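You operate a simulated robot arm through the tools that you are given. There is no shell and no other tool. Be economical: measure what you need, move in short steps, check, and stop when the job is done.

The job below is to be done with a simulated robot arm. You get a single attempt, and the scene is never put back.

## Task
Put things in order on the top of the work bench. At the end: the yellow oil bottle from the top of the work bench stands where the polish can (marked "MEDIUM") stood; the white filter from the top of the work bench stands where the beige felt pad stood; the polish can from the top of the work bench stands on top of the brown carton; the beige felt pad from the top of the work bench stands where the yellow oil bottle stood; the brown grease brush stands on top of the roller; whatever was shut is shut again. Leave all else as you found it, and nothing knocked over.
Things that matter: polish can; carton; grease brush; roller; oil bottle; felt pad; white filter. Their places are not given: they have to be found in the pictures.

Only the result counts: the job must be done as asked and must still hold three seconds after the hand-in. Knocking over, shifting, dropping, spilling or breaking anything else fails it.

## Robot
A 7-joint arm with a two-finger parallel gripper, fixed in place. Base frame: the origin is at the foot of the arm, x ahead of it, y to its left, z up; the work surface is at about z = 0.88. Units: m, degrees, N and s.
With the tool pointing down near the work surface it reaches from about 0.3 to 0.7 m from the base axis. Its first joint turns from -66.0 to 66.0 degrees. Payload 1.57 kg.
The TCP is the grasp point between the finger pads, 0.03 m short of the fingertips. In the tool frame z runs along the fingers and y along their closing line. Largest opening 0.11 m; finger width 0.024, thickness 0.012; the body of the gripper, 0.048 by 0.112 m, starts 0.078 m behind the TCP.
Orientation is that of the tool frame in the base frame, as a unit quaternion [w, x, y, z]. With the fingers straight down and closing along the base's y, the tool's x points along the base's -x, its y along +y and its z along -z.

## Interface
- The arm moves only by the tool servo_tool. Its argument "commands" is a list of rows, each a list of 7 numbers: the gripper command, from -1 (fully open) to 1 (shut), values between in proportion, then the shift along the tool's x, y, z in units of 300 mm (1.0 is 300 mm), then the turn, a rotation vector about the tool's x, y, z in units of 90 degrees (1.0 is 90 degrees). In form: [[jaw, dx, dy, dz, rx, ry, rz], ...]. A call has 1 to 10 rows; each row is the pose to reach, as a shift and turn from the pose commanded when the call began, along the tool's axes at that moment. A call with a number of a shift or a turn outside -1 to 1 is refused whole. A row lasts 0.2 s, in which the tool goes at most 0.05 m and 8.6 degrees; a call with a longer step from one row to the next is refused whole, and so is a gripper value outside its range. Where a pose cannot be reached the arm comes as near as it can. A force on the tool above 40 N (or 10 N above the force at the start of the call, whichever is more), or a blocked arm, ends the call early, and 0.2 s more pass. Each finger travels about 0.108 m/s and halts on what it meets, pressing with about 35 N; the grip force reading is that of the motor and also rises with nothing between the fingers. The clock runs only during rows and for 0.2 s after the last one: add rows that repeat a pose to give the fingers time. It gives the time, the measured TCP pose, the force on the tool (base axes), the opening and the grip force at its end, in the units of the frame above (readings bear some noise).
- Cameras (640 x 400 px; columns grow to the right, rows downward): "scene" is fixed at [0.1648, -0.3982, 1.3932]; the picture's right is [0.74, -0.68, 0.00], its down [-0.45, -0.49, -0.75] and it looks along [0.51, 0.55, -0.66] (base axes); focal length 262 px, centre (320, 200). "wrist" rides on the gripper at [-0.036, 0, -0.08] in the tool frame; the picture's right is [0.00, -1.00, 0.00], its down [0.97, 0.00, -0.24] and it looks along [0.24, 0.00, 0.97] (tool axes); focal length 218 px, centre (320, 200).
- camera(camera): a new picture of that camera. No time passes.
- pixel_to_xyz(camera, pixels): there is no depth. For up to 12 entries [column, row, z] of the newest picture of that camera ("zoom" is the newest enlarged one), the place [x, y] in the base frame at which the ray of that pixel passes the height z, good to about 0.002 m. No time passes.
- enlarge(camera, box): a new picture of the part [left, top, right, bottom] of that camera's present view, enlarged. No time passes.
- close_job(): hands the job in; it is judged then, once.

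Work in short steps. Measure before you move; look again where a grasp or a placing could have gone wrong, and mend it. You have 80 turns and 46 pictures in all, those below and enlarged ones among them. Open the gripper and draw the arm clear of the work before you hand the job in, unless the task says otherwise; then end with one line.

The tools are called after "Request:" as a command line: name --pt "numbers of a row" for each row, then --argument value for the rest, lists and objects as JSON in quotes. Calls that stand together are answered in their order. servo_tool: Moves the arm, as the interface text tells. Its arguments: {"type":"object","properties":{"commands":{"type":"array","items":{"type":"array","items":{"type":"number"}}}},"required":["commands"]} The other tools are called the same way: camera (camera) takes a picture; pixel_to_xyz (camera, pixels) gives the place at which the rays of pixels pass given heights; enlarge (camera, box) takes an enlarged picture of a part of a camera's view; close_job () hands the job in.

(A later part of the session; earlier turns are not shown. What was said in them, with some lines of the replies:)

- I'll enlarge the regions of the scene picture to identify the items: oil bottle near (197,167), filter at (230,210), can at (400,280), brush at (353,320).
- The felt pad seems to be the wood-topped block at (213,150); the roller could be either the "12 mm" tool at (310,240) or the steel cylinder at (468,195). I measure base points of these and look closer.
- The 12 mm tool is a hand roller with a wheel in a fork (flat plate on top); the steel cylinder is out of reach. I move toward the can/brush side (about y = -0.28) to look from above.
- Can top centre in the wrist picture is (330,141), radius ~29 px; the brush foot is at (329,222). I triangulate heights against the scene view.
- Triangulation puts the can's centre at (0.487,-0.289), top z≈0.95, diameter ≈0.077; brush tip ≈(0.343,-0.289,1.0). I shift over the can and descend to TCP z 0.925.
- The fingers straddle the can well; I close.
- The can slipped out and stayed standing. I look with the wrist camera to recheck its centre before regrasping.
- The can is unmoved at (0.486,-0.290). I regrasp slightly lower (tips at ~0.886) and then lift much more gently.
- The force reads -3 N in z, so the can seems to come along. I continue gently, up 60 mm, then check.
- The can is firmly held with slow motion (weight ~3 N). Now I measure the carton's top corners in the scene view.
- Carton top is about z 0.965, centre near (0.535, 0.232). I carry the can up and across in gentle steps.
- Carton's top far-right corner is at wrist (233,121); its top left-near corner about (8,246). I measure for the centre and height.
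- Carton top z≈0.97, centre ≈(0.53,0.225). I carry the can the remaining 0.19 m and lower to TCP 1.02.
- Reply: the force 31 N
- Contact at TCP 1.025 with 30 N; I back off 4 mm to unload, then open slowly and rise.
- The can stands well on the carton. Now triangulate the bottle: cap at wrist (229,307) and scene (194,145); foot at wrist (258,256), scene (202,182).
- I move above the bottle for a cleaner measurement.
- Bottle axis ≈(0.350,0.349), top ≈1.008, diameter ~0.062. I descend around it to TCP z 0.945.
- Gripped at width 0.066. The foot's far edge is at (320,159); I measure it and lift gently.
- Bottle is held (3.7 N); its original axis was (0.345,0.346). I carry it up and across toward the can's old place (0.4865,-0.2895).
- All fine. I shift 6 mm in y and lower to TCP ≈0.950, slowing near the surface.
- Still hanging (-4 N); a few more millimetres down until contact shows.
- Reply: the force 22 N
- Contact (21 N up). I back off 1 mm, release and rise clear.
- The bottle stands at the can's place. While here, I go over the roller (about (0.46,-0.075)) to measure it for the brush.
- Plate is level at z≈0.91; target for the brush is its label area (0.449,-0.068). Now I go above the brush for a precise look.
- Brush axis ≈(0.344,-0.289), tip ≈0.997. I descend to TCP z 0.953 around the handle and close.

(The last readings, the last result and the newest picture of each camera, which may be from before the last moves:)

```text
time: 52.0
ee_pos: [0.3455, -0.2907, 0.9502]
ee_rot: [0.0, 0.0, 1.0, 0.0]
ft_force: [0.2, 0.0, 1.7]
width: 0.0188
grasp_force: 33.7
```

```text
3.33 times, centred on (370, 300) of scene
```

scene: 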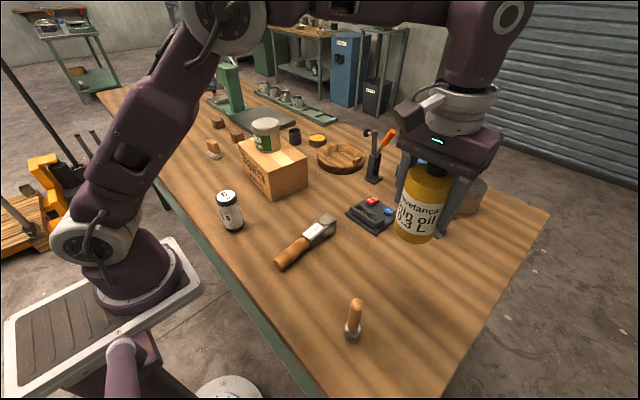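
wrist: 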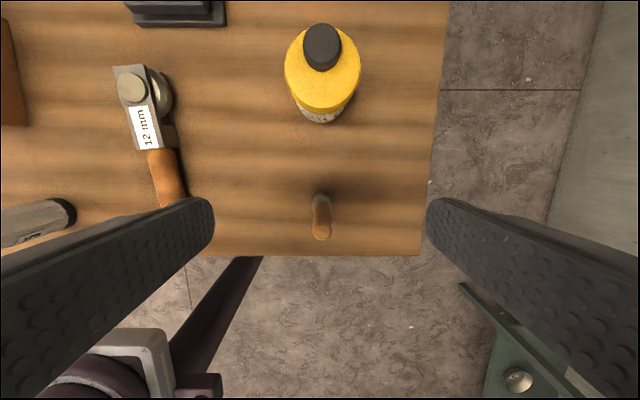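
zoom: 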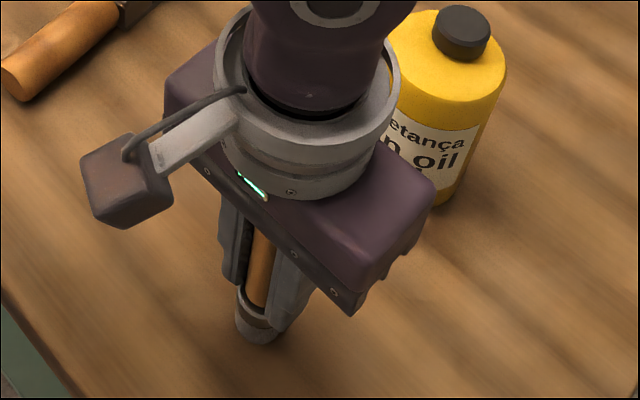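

Brush gripped (width 0.019). I lift gently and carry it to the roller plate.

Request:
servo_tool --pt "1 0 0 -0.01 0 0 0" --pt "1 0 0 -0.03 0 0 0" --pt "1 0 0 -0.07 0 0 0" --pt "1 0 0 -0.13 0 0 0" --pt "1 0 0 -0.19 0 0 0" --pt "1 0 0 -0.25 0 0 0" --pt "1 0 0 -0.31 0 0 0" --pt "1 0 0 -0.36 0 0 0" --pt "1 0 0 -0.38 0 0 0"

Request:
servo_tool --pt "1 0 0.03 0 0 0 0" --pt "1 0 0.1 0 0 0 0" --pt "1 -0.03 0.18 0 0 0 0" --pt "1 -0.08 0.27 0 0 0 0" --pt "1 -0.14 0.36 0 0 0 0" --pt "1 -0.2 0.45 0 0 0 0" --pt "1 -0.26 0.54 0 0 0 0" --pt "1 -0.31 0.63 0 0 0 0" --pt "1 -0.34 0.71 0 0 0 0" --pt "1 -0.347 0.74 0 0 0 0"

Request:
camera --camera "wrist"

Request:
enlarge --camera "scene" --box '[260, 140, 420, 280]'

```text
time: 54.0
ee_pos: [0.3432, -0.2899, 1.0642]
ee_rot: [0.0, -0.002, 1.0, 0.0]
ft_force: [-0.3, 0.2, -0.9]
width: 0.0191
grasp_force: 33.2
```

```text
time: 56.2
ee_pos: [0.4488, -0.0676, 1.0663]
ee_rot: [0.0, -0.001, 1.0, 0.0]
ft_force: [-0.1, -0.1, -0.9]
width: 0.0187
grasp_force: 32.8
```

```text
14 pictures are left
```

wrist: 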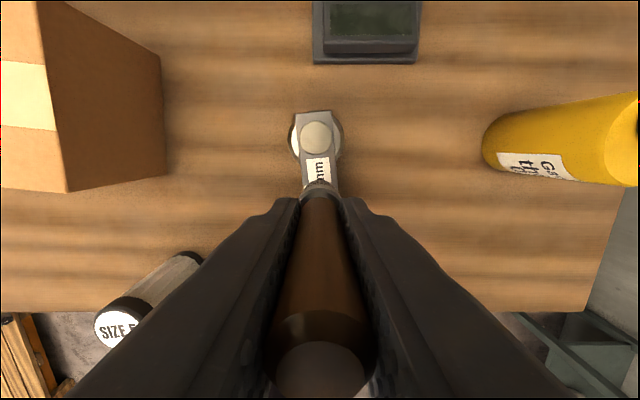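

```text
2.86 times, centred on (340, 210) of scene
```

zoom: 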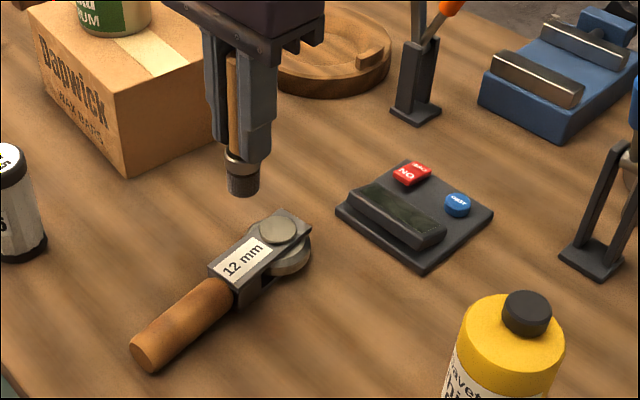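

The brush hangs upright over the plate. I lower to ~4 mm above and then creep to contact.

Request:
servo_tool --pt "1 0 0 0.03 0 0 0" --pt "1 0 0 0.08 0 0 0" --pt "1 0 0 0.13 0 0 0" --pt "1 0 0 0.18 0 0 0" --pt "1 0 0 0.22 0 0 0" --pt "1 0 0 0.25 0 0 0" --pt "1 0 0 0.265 0 0 0" --pt "1 0 0 0.265 0 0 0"

Request:
enlarge --camera "scene" --box '[275, 180, 365, 260]'

```text
time: 58.0
ee_pos: [0.4512, -0.0687, 0.9874]
ee_rot: [0.0, 0.0, 1.0, 0.0]
ft_force: [0.9, 0.2, -0.9]
width: 0.0183
grasp_force: 32.9
```

```text
5.00 times, centred on (320, 220) of scene
```

zoom: 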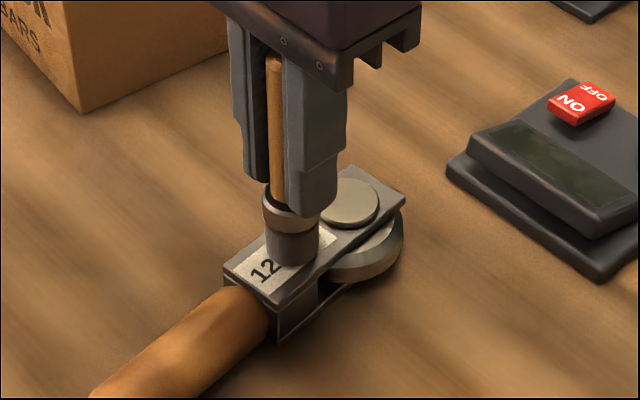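

The foot is a few mm above the label plate and centred. I creep down until contact.

Request:
servo_tool --pt "1 0 0 0.005 0 0 0" --pt "1 0 0 0.01 0 0 0" --pt "1 0 0 0.014 0 0 0" --pt "1 0 0 0.014 0 0 0"

```text
time: 59.0
ee_pos: [0.4502, -0.0697, 0.9849]
ee_rot: [0.002, 0.0, 1.0, 0.001]
ft_force: [2.6, -0.5, 30.7]
width: 0.0188
grasp_force: 33.2
```

Contact (30 N). Back off 2 mm and read the force before releasing.

Request:
servo_tool --pt "1 0 0 -0.006 0 0 0" --pt "1 0 0 -0.006 0 0 0"

```text
time: 59.6
ee_pos: [0.4493, -0.068, 0.9832]
ee_rot: [-0.001, 0.001, 1.0, 0.0]
ft_force: [0.1, -0.3, 2.3]
width: 0.0186
grasp_force: 32.9
```

Nearly unloaded (2 N). I open gradually, then rise.

Request:
servo_tool --pt "0.65 0 0 0 0 0 0" --pt "0.55 0 0 0 0 0 0" --pt "0.35 0 0 0 0 0 0" --pt "0.1 0 0 0 0 0 0" --pt "-0.1 0 0 0 0 0 0" --pt "-0.1 0 0 0 0 0 0"

Request:
servo_tool --pt "-0.1 0 0 -0.05 0 0 0" --pt "-0.1 0 0 -0.15 0 0 0" --pt "-0.1 0 0 -0.28 0 0 0" --pt "-0.1 0 0 -0.4 0 0 0" --pt "-0.5 0 0 -0.52 0 0 0" --pt "-1 0 0 -0.62 0 0 0" --pt "-1 0 0 -0.64 0 0 0"

Request:
camera --camera "scene"

```text
time: 61.0
ee_pos: [0.4502, -0.0687, 0.9843]
ee_rot: [0.0, 0.0, 1.0, 0.0]
ft_force: [1.0, 0.1, 0.1]
width: 0.0607
grasp_force: 0.1
```

```text
time: 62.6
ee_pos: [0.4477, -0.0672, 1.1782]
ee_rot: [0.0, 0.0, 1.0, 0.0]
ft_force: [0.5, -0.2, -0.9]
width: 0.1104
grasp_force: 0.1
```

```text
11 pictures are left
```

scene: 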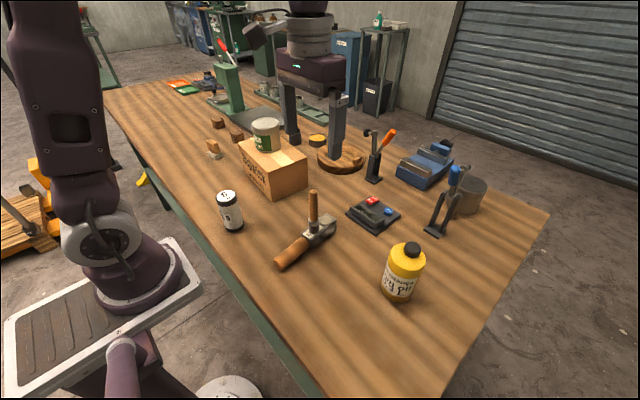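

The brush stands on the roller, the rest is undisturbed. Next: move above the felt pad (~(0.445,0.47)) for a measurement.

Request:
servo_tool --pt "-1 0 0.12 0 0 0 0" --pt "-1 0 0.27 0 0 0 0" --pt "-1 0 0.42 0 0 0 0" --pt "-1 0 0.57 0 0 0 0" --pt "-1 0 0.72 0 0 0 0" --pt "-1 0 0.87 0 0 0 0" --pt "-1 0 0.97 0 0 0 0"

Request:
servo_tool --pt "-1 0 0.12 0 0 0 0" --pt "-1 0 0.27 0 0 0 0" --pt "-1 0 0.42 0 0 0 0" --pt "-1 -0.02 0.57 0 0 0 0" --pt "-1 -0.03 0.7 0.08 0 0 0" --pt "-1 -0.04 0.78 0.2 0 0 0" --pt "-1 -0.04 0.78 0.2 0 0 0"

Request:
camera --camera "wrist"

```text
time: 64.2
ee_pos: [0.4492, 0.2244, 1.1751]
ee_rot: [0.0, 0.0, 1.0, -0.001]
ft_force: [0.3, 0.1, -0.7]
width: 0.1101
grasp_force: 0.0
```

```text
time: 65.8
ee_pos: [0.4444, 0.4244, 1.1058]
ee_rot: [0.0, -0.001, 1.0, 0.0]
ft_force: [-0.2, -0.3, -0.9]
width: 0.1101
grasp_force: 0.0
out of reach, approached as far as the arm can: row 4, 5, 6, 7
```

```text
10 pictures are left
```

wrist: 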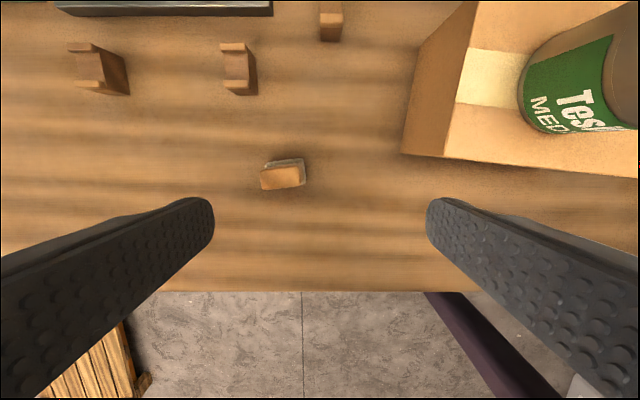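

The arm stopped at radius 0.61 at this height (reach is larger lower down). I enlarge the pad at wrist (283,173) to measure it.

Request:
enlarge --camera "wrist" --box '[243, 143, 323, 203]'

Request:
pixel_to_xyz --camera "zoom" --pixels '[[320, 200, 0.93]]'

```text
6.67 times, centred on (283, 173) of wrist
```

zoom: 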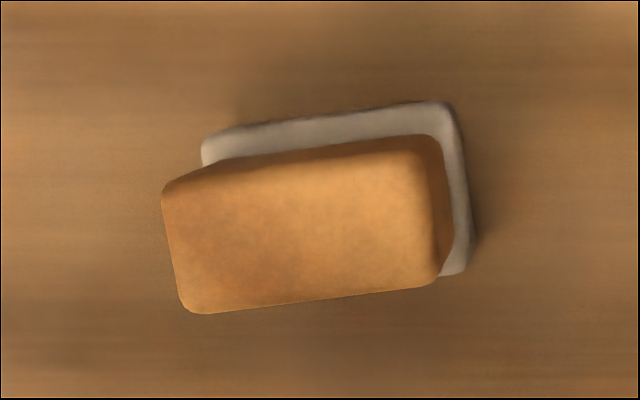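

```text
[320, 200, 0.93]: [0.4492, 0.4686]
```

The pad's handle long side runs nearly along y (turned ~9°), length ≈0.044, so closing along y with a 9° yaw works. I triangulate its height.

Request:
pixel_to_xyz --camera "zoom" --pixels '[[300, 228, 0.92], [300, 228, 0.93], [300, 228, 0.94], [165, 190, 0.93], [425, 150, 0.93], [436, 282, 0.93], [187, 310, 0.93], [204, 140, 0.9], [448, 104, 0.9], [470, 268, 0.89]]'

Request:
pixel_to_xyz --camera "scene" --pixels '[[212.4, 142.3, 0.92], [212.4, 142.3, 0.93], [212.4, 142.3, 0.94], [212.4, 142.3, 0.95]]'

```text
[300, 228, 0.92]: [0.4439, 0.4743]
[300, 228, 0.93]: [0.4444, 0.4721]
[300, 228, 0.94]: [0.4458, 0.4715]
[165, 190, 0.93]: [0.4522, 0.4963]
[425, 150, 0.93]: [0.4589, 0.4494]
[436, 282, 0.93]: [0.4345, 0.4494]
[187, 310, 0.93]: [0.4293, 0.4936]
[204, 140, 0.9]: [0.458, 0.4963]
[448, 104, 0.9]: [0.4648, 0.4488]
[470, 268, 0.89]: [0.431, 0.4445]
```

```text
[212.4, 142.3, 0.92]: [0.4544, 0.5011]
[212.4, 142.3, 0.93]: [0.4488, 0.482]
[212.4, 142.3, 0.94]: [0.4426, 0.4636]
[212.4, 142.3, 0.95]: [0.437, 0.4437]
```

Pad: centre (0.4445,0.471), top ≈0.935, yaw ≈7.5°. I first go straight down ~0.1 m and see where the arm is.

Request:
servo_tool --pt "-1 0 0 0.1 0 0 0" --pt "-1 0 0 0.2 0 0 0" --pt "-1 0 0 0.3 0 0 0" --pt "-1 0 0 0.3 0 0 0"

```text
time: 66.8
ee_pos: [0.443, 0.4214, 1.0143]
ee_rot: [0.0, 0.0, 1.0, 0.0]
ft_force: [-0.3, -0.6, -0.7]
width: 0.11
grasp_force: 0.0
```

Now I shift to the pad's centre with the yaw of 7.5°, staying at z≈1.01.

Request:
servo_tool --pt "-1 -0.002 0.08 0 0 0 -0.04" --pt "-1 -0.004 0.165 0 0 0 -0.083" --pt "-1 -0.004 0.165 0 0 0 -0.083"

```text
time: 67.6
ee_pos: [0.4354, 0.4626, 1.009]
ee_rot: [-0.007, -0.064, 0.998, -0.013]
ft_force: [0.1, -0.3, -0.5]
width: 0.1099
grasp_force: 0.0
out of reach, approached as far as the arm can: row 2
```

Still at the reach limit (0.435,0.463), slightly tilted by 1.7°. Lower down the reach grows, so I descend to z≈0.945 correcting the tilt (fingers stay clear of the pad).

Request:
servo_tool --pt "-1 0 0 0.08 0 0 0" --pt "-1 0 0 0.15 0 0 0" --pt "-1 0 0 0.21 -0.016 -0.01 0" --pt "-1 0 0 0.21 -0.016 -0.01 0"

```text
time: 68.6
ee_pos: [0.4443, 0.4716, 0.9542]
ee_rot: [0.007, -0.065, 0.998, 0.014]
ft_force: [0.7, 0.5, 0.2]
width: 0.11
grasp_force: 0.0
```

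Now exactly over the pad at (0.444,0.472); I undo the tilt correction and go down to z≈0.936.

Request:
servo_tool --pt "-1 0 0 0.03 0.016 0.01 0" --pt "-1 0 0 0.06 0.016 0.01 0" --pt "-1 0 0 0.06 0.016 0.01 0"

Request:
enlarge --camera "scene" --box '[160, 100, 260, 180]'

```text
time: 69.4
ee_pos: [0.4426, 0.473, 0.9343]
ee_rot: [0.0, -0.065, 0.998, 0.0]
ft_force: [0.7, 0.1, 0.4]
width: 0.11
grasp_force: 0.1
```

```text
5.00 times, centred on (210, 140) of scene
```

zoom: 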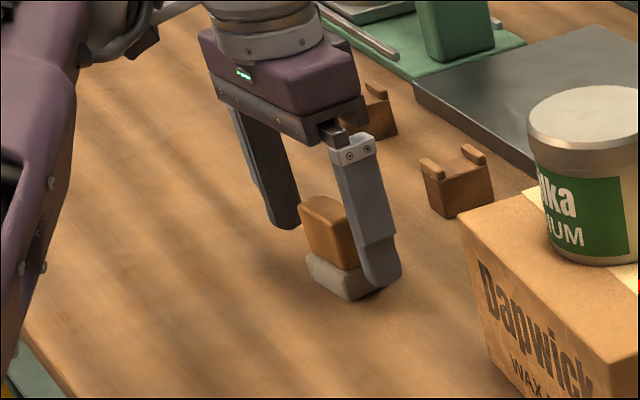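

Level and straddling the pad. I close.

Request:
servo_tool --pt "-0.5 0 0 0 0 0 0" --pt "0 0 0 0 0 0 0" --pt "0.3 0 0 0 0 0 0" --pt "1 0 0 0 0 0 0" --pt "1 0 0 0 0 0 0" --pt "1 0 0 0 0 0 0"

Request:
servo_tool --pt "1 0 0 -0.01 0 0 0" --pt "1 0 0 -0.03 0 0 0" --pt "1 0 0 -0.06 0 0 0" --pt "1 0 0 -0.09 0 0 0" --pt "1 0 0 -0.11 0 0 0"

Request:
enlarge --camera "scene" --box '[160, 100, 260, 180]'

```text
time: 70.8
ee_pos: [0.4429, 0.4744, 0.934]
ee_rot: [0.0, -0.065, 0.998, -0.001]
ft_force: [-0.1, -0.1, 0.4]
width: 0.0454
grasp_force: 34.7
```

```text
time: 72.0
ee_pos: [0.4444, 0.4719, 0.9683]
ee_rot: [0.001, -0.065, 0.998, -0.001]
ft_force: [0.4, -0.4, -0.8]
width: 0.0456
grasp_force: 35.1
```

```text
5.00 times, centred on (210, 140) of scene
```

zoom: 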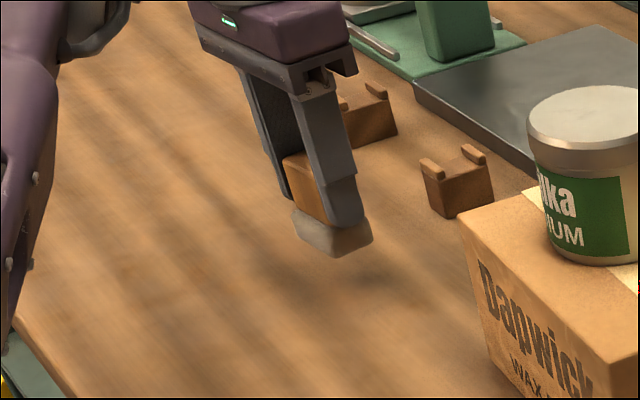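

Pad is held. I carry it to the bottle's old place (0.345,0.346) low over the bench.

Request:
servo_tool --pt "1 0.02 -0.02 -0.02 0 0 0" --pt "1 0.06 -0.06 -0.03 0 0 0" --pt "1 0.12 -0.12 -0.03 0 0 0" --pt "1 0.18 -0.18 -0.03 0 0 0" --pt "1 0.24 -0.24 -0.03 0 0 0" --pt "1 0.3 -0.29 -0.03 0 0 0" --pt "1 0.35 -0.34 -0.02 0 0 0" --pt "1 0.375 -0.368 0 0 0 0" --pt "1 0.382 -0.3735 0.02 0 0 0" --pt "1 0.382 -0.3735 0.03 0 0 0"

Request:
servo_tool --pt "1 0 0 0.03 0 0 0" --pt "1 0 0 0.055 0 0 0" --pt "1 0 0 0.07 0 0 0" --pt "1 0 0 0.07 0 0 0"

```text
time: 74.2
ee_pos: [0.3453, 0.3484, 0.9586]
ee_rot: [-0.001, -0.066, 0.998, 0.0]
ft_force: [-1.5, 0.1, -0.5]
width: 0.0453
grasp_force: 35.1
```

```text
time: 75.2
ee_pos: [0.3461, 0.3469, 0.9372]
ee_rot: [0.0, -0.066, 0.998, 0.0]
ft_force: [-0.2, -0.7, -0.9]
width: 0.0455
grasp_force: 34.3
```

Position is right; no contact yet. Creep down 3 mm.

Request:
servo_tool --pt "1 0 0 0.004 0 0 0" --pt "1 0 0 0.008 0 0 0" --pt "1 0 0 0.011 0 0 0" --pt "1 0 0 0.011 0 0 0"

```text
time: 76.2
ee_pos: [0.3457, 0.3475, 0.9342]
ee_rot: [0.0, -0.066, 0.998, 0.0]
ft_force: [-4.0, -4.4, 17.7]
width: 0.0453
grasp_force: 35.4
```

Contact at 18 N. I release and rise, undoing the yaw.

Request:
servo_tool --pt "1 0 0 -0.003 0 0 0" --pt "1 0 0 -0.003 0 0 0" --pt "0.4 0 0 -0.003 0 0 0" --pt "0 0 0 -0.003 0 0 0" --pt "-0.4 0 0 -0.003 0 0 0" --pt "-0.4 0 0 -0.003 0 0 0"

Request:
servo_tool --pt "-0.4 0 0 -0.05 0 0 0" --pt "-0.6 0 0 -0.15 0 0 0" --pt "-0.8 0 0 -0.28 0 0 0" --pt "-1 0 0 -0.42 0 0 0" --pt "-1 0 0 -0.55 0 0 0.04" --pt "-1 0 0 -0.67 0 0 0.083" --pt "-1 0 0 -0.67 0 0 0.083"

Request:
servo_tool --pt "-1 0 -0.12 0 0 0 0" --pt "-1 0 -0.26 0 0 0 0" --pt "-1 0 -0.4 0 0 0 0" --pt "-1 0 -0.54 0 0 0 0" --pt "-1 0 -0.68 0 0 0 0" --pt "-1 -0.03 -0.78 0 0 0 0" --pt "-1 -0.03 -0.78 0 0 0 0"

Request:
camera --camera "wrist"

```text
time: 77.6
ee_pos: [0.3457, 0.3468, 0.9348]
ee_rot: [0.0, -0.065, 0.998, 0.0]
ft_force: [0.0, -0.9, 0.4]
width: 0.0768
grasp_force: 0.1
```

```text
time: 79.2
ee_pos: [0.3483, 0.3483, 1.1388]
ee_rot: [0.0, 0.0, 1.0, -0.001]
ft_force: [0.7, -0.3, -0.1]
width: 0.1101
grasp_force: 0.1
```

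```text
time: 80.8
ee_pos: [0.3537, 0.1124, 1.135]
ee_rot: [0.0, -0.001, 1.0, 0.001]
ft_force: [0.4, -0.4, -1.1]
width: 0.1098
grasp_force: 0.0
```

```text
6 pictures are left
```

wrist: 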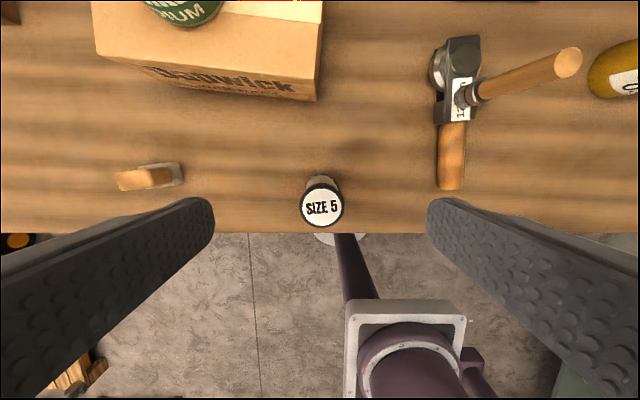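

Pad stands well. Filter top centre is at (322,207), foot's far edge at (325,176); I measure.

Request:
pixel_to_xyz --camera "wrist" --pixels '[[322, 207, 0.97], [322, 207, 0.98], [300, 207, 0.975], [343, 207, 0.975], [324, 175, 0.88], [322, 227, 0.975], [150, 178, 0.93]]'

Request:
pixel_to_xyz --camera "scene" --pixels '[[227.5, 195.5, 0.96], [227.5, 195.5, 0.97], [227.5, 195.5, 0.98], [227.5, 195.5, 0.99]]'

```text
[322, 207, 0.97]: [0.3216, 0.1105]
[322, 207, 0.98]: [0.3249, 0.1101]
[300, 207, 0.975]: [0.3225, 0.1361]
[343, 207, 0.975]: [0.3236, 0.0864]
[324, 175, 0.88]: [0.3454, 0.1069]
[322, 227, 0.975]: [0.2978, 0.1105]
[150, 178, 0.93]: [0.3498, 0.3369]
```

```text
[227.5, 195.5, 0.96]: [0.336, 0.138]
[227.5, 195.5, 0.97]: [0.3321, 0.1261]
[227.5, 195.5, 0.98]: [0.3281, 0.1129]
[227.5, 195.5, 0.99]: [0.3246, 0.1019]
```

Filter axis ≈(0.323,0.109), top ≈0.98, diameter ≈0.048. I descend to TCP 0.930 and close.

Request:
servo_tool --pt "-1 0.105 -0.01 0 0 0 0" --pt "-1 0.105 -0.01 0.12 0 0 0" --pt "-1 0.105 -0.01 0.25 0 0 0" --pt "-1 0.105 -0.01 0.38 0 0 0" --pt "-1 0.105 -0.01 0.5 0 0 0" --pt "-1 0.105 -0.01 0.6 0 0 0" --pt "-1 0.105 -0.01 0.66 0 0 0" --pt "-1 0.105 -0.01 0.683 0 0 0" --pt "-1 0.105 -0.01 0.683 0 0 0"

Request:
servo_tool --pt "-0.5 0 0 0 0 0 0" --pt "0 0 0 0 0 0 0" --pt "0.3 0 0 0 0 0 0" --pt "1 0 0 0 0 0 0" --pt "1 0 0 0 0 0 0" --pt "1 0 0 0 0 0 0"

Request:
camera --camera "wrist"

```text
time: 82.8
ee_pos: [0.3241, 0.1099, 0.9302]
ee_rot: [0.0, -0.001, 1.0, 0.0]
ft_force: [-0.3, -0.3, 0.5]
width: 0.11
grasp_force: 0.0
```

```text
time: 84.2
ee_pos: [0.3242, 0.1099, 0.9285]
ee_rot: [0.0, 0.0, 1.0, 0.0]
ft_force: [-0.5, 0.3, -0.7]
width: 0.0487
grasp_force: 34.6
```

```text
5 pictures are left
```

wrist: 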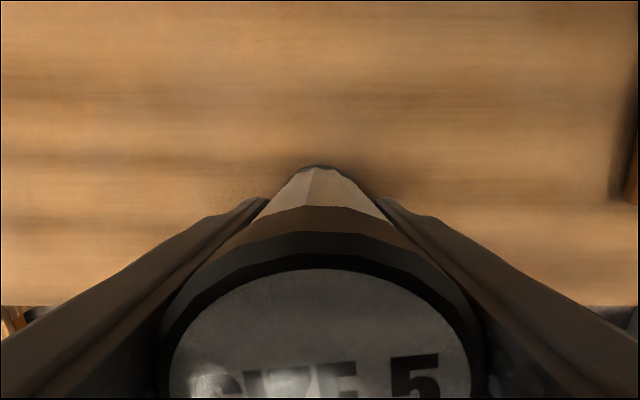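

Request:
pixel_to_xyz --camera "wrist" --pixels '[[318, 165, 0.88]]'

Request:
servo_tool --pt "1 0 0 -0.01 0 0 0" --pt "1 0 0 -0.02 0 0 0" --pt "1 0 0 -0.04 0 0 0" --pt "1 0 0 -0.07 0 0 0" --pt "1 0 0 -0.1 0 0 0" --pt "1 0 0 -0.14 0 0 0" --pt "1 0 0 -0.18 0 0 0" --pt "1 0 0 -0.2 0 0 0"

```text
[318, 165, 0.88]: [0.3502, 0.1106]
```

```text
time: 86.0
ee_pos: [0.3222, 0.111, 0.9915]
ee_rot: [0.0, 0.0, 1.0, 0.0]
ft_force: [0.9, -0.6, -1.5]
width: 0.0486
grasp_force: 34.6
```

Filter is held; its axis sits 2–3 mm ahead of the TCP. I carry it over the pad at safe height toward (0.42,0.43).

Request:
servo_tool --pt "1 0 0.03 -0.04 0 0 0" --pt "1 -0.01 0.09 -0.09 0 0 0" --pt "1 -0.03 0.17 -0.13 0 0 0" --pt "1 -0.05 0.26 -0.15 0 0 0" --pt "1 -0.07 0.35 -0.15 0 0 0" --pt "1 -0.09 0.44 -0.15 0 0 0" --pt "1 -0.11 0.53 -0.15 0 0 0" --pt "1 -0.13 0.62 -0.15 0 0 0" --pt "1 -0.15 0.71 -0.15 0 0 0" --pt "1 -0.16 0.76 -0.15 0 0 0"

Request:
servo_tool --pt "1 -0.02 0.04 0 0 0 0" --pt "1 -0.06 0.11 0 0 0 0" --pt "1 -0.1 0.18 0 0 0 0" --pt "1 -0.14 0.25 0.02 0 0 0" --pt "1 -0.165 0.29 0.06 0 0 0" --pt "1 -0.165 0.3 0.11 0 0 0" --pt "1 -0.165 0.3 0.17 0 0 0" --pt "1 -0.165 0.3 0.2 0 0 0"

```text
time: 88.2
ee_pos: [0.3695, 0.3394, 1.0364]
ee_rot: [0.0, -0.001, 1.0, 0.0]
ft_force: [-0.5, -0.1, -1.5]
width: 0.0491
grasp_force: 34.9
```

```text
time: 90.0
ee_pos: [0.4182, 0.4301, 0.9787]
ee_rot: [0.0, -0.001, 1.0, -0.001]
ft_force: [-0.3, 0.3, -1.6]
width: 0.0488
grasp_force: 34.7
```

Now out to (0.442,0.471) while lowering to z≈0.945.

Request:
servo_tool --pt "1 0 0 0.03 0 0 0" --pt "1 -0.01 0.02 0.06 0 0 0" --pt "1 -0.03 0.06 0.08 0 0 0" --pt "1 -0.055 0.1 0.09 0 0 0" --pt "1 -0.073 0.13 0.1 0 0 0" --pt "1 -0.078 0.137 0.11 0 0 0" --pt "1 -0.078 0.137 0.12 0 0 0" --pt "1 -0.078 0.137 0.12 0 0 0"

Request:
camera --camera "scene"

```text
time: 91.8
ee_pos: [0.4433, 0.4682, 0.9396]
ee_rot: [0.0, 0.001, 1.0, 0.0]
ft_force: [-0.6, 0.3, -0.3]
width: 0.0489
grasp_force: 34.6
```

```text
4 pictures are left
```

scene: 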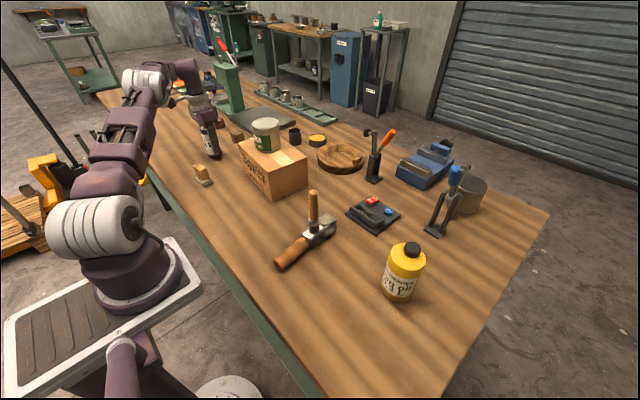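

Good; I lower the last centimetre, slowly.

Request:
servo_tool --pt "1 0 0.006 0.01 0 0 0" --pt "1 0 0.006 0.02 0 0 0" --pt "1 0 0.006 0.027 0 0 0" --pt "1 0 0.006 0.033 0 0 0" --pt "1 0 0.006 0.036 0 0 0" --pt "1 0 0.006 0.036 0 0 0"

```text
time: 93.2
ee_pos: [0.4444, 0.4708, 0.9311]
ee_rot: [-0.001, 0.001, 1.0, 0.001]
ft_force: [-3.8, -1.3, 14.0]
width: 0.0488
grasp_force: 34.9
```

Contact at 14 N. Release gently and rise straight up, then retreat toward the base side.

Request:
servo_tool --pt "1 0 0 -0.003 0 0 0" --pt "1 0 0 -0.003 0 0 0" --pt "0.4 0 0 -0.003 0 0 0" --pt "0 0 0 -0.003 0 0 0" --pt "-0.5 0 0 -0.003 0 0 0" --pt "-0.5 0 0 -0.003 0 0 0"

Request:
servo_tool --pt "-0.5 0 0 -0.03 0 0 0" --pt "-0.7 0 0 -0.08 0 0 0" --pt "-0.7 0 0 -0.12 0 0 0" --pt "-0.7 0 0 -0.12 0 0 0"

```text
time: 94.6
ee_pos: [0.4447, 0.4718, 0.93]
ee_rot: [0.001, 0.0, 1.0, 0.0]
ft_force: [-0.1, 0.2, 0.7]
width: 0.0824
grasp_force: 0.0
```

```text
time: 95.6
ee_pos: [0.4424, 0.4709, 0.9647]
ee_rot: [-0.001, -0.001, 1.0, 0.0]
ft_force: [-0.5, -0.5, 0.2]
width: 0.0935
grasp_force: 0.0
```

I open fully and back away along -x (the filter passes freely between the fingers), then rise and swing to the start area.

Request:
servo_tool --pt "-1 0 0 0 0 0 0" --pt "-1 0.04 0 -0.02 0 0 0" --pt "-1 0.12 0 -0.04 0 0 0" --pt "-1 0.22 0 -0.06 0 0 0" --pt "-1 0.3 0 -0.12 0 0 0" --pt "-1 0.34 0 -0.25 0 0 0" --pt "-1 0.34 0 -0.4 0 0 0" --pt "-1 0.34 0 -0.55 0 0 0" --pt "-1 0.34 -0.1 -0.65 0 0 0" --pt "-1 0.34 -0.2 -0.7 0 0 0"

Request:
servo_tool --pt "-1 0 -0.15 0 0 0 0" --pt "-1 0 -0.3 0 0 0 0" --pt "-1 0 -0.45 0 0 0 0" --pt "-1 0 -0.6 0 0 0 0" --pt "-1 0 -0.75 0 0 0 0" --pt "-1 0 -0.85 0 0 0 0" --pt "-1 0 -0.85 0 0 0 0"

Request:
camera --camera "scene"

Request:
camera --camera "wrist"

```text
time: 97.8
ee_pos: [0.339, 0.411, 1.1761]
ee_rot: [0.001, 0.0, 1.0, 0.0]
ft_force: [-0.4, 0.5, 0.2]
width: 0.11
grasp_force: 0.0
```

```text
time: 99.4
ee_pos: [0.3413, 0.1561, 1.1798]
ee_rot: [0.0, 0.0, 1.0, -0.001]
ft_force: [0.1, 0.0, -0.5]
width: 0.1099
grasp_force: 0.0
```

```text
3 pictures are left
```

scene: 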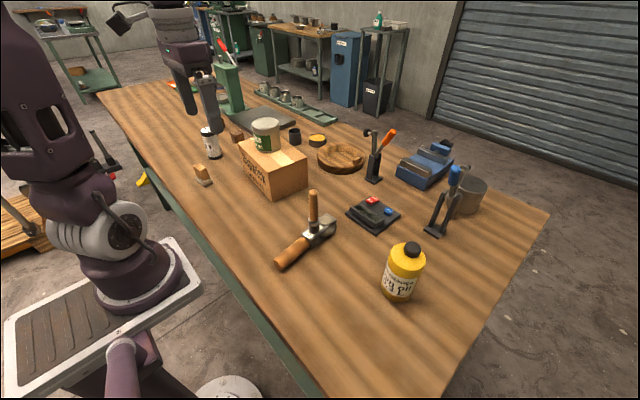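

```text
2 pictures are left
```

wrist: 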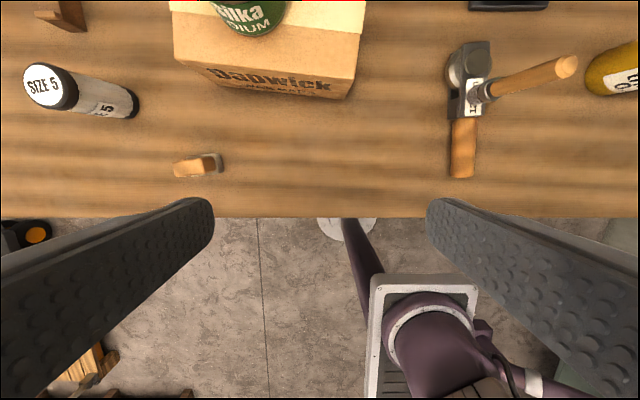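

All five items stand in place, the gripper is open and the arm is clear of the work; I hand in.

Request:
close_job

```text
The job is handed in.
```

The job is handed in: the oil bottle, filter, polish can, felt pad and grease brush all stand upright in the places you asked for. The polish can slipped from the gripper once and stayed standing; nothing was knocked over. I took the hand tool marked "12 mm" to be the roller. I opened nothing, so there was nothing to shut again.
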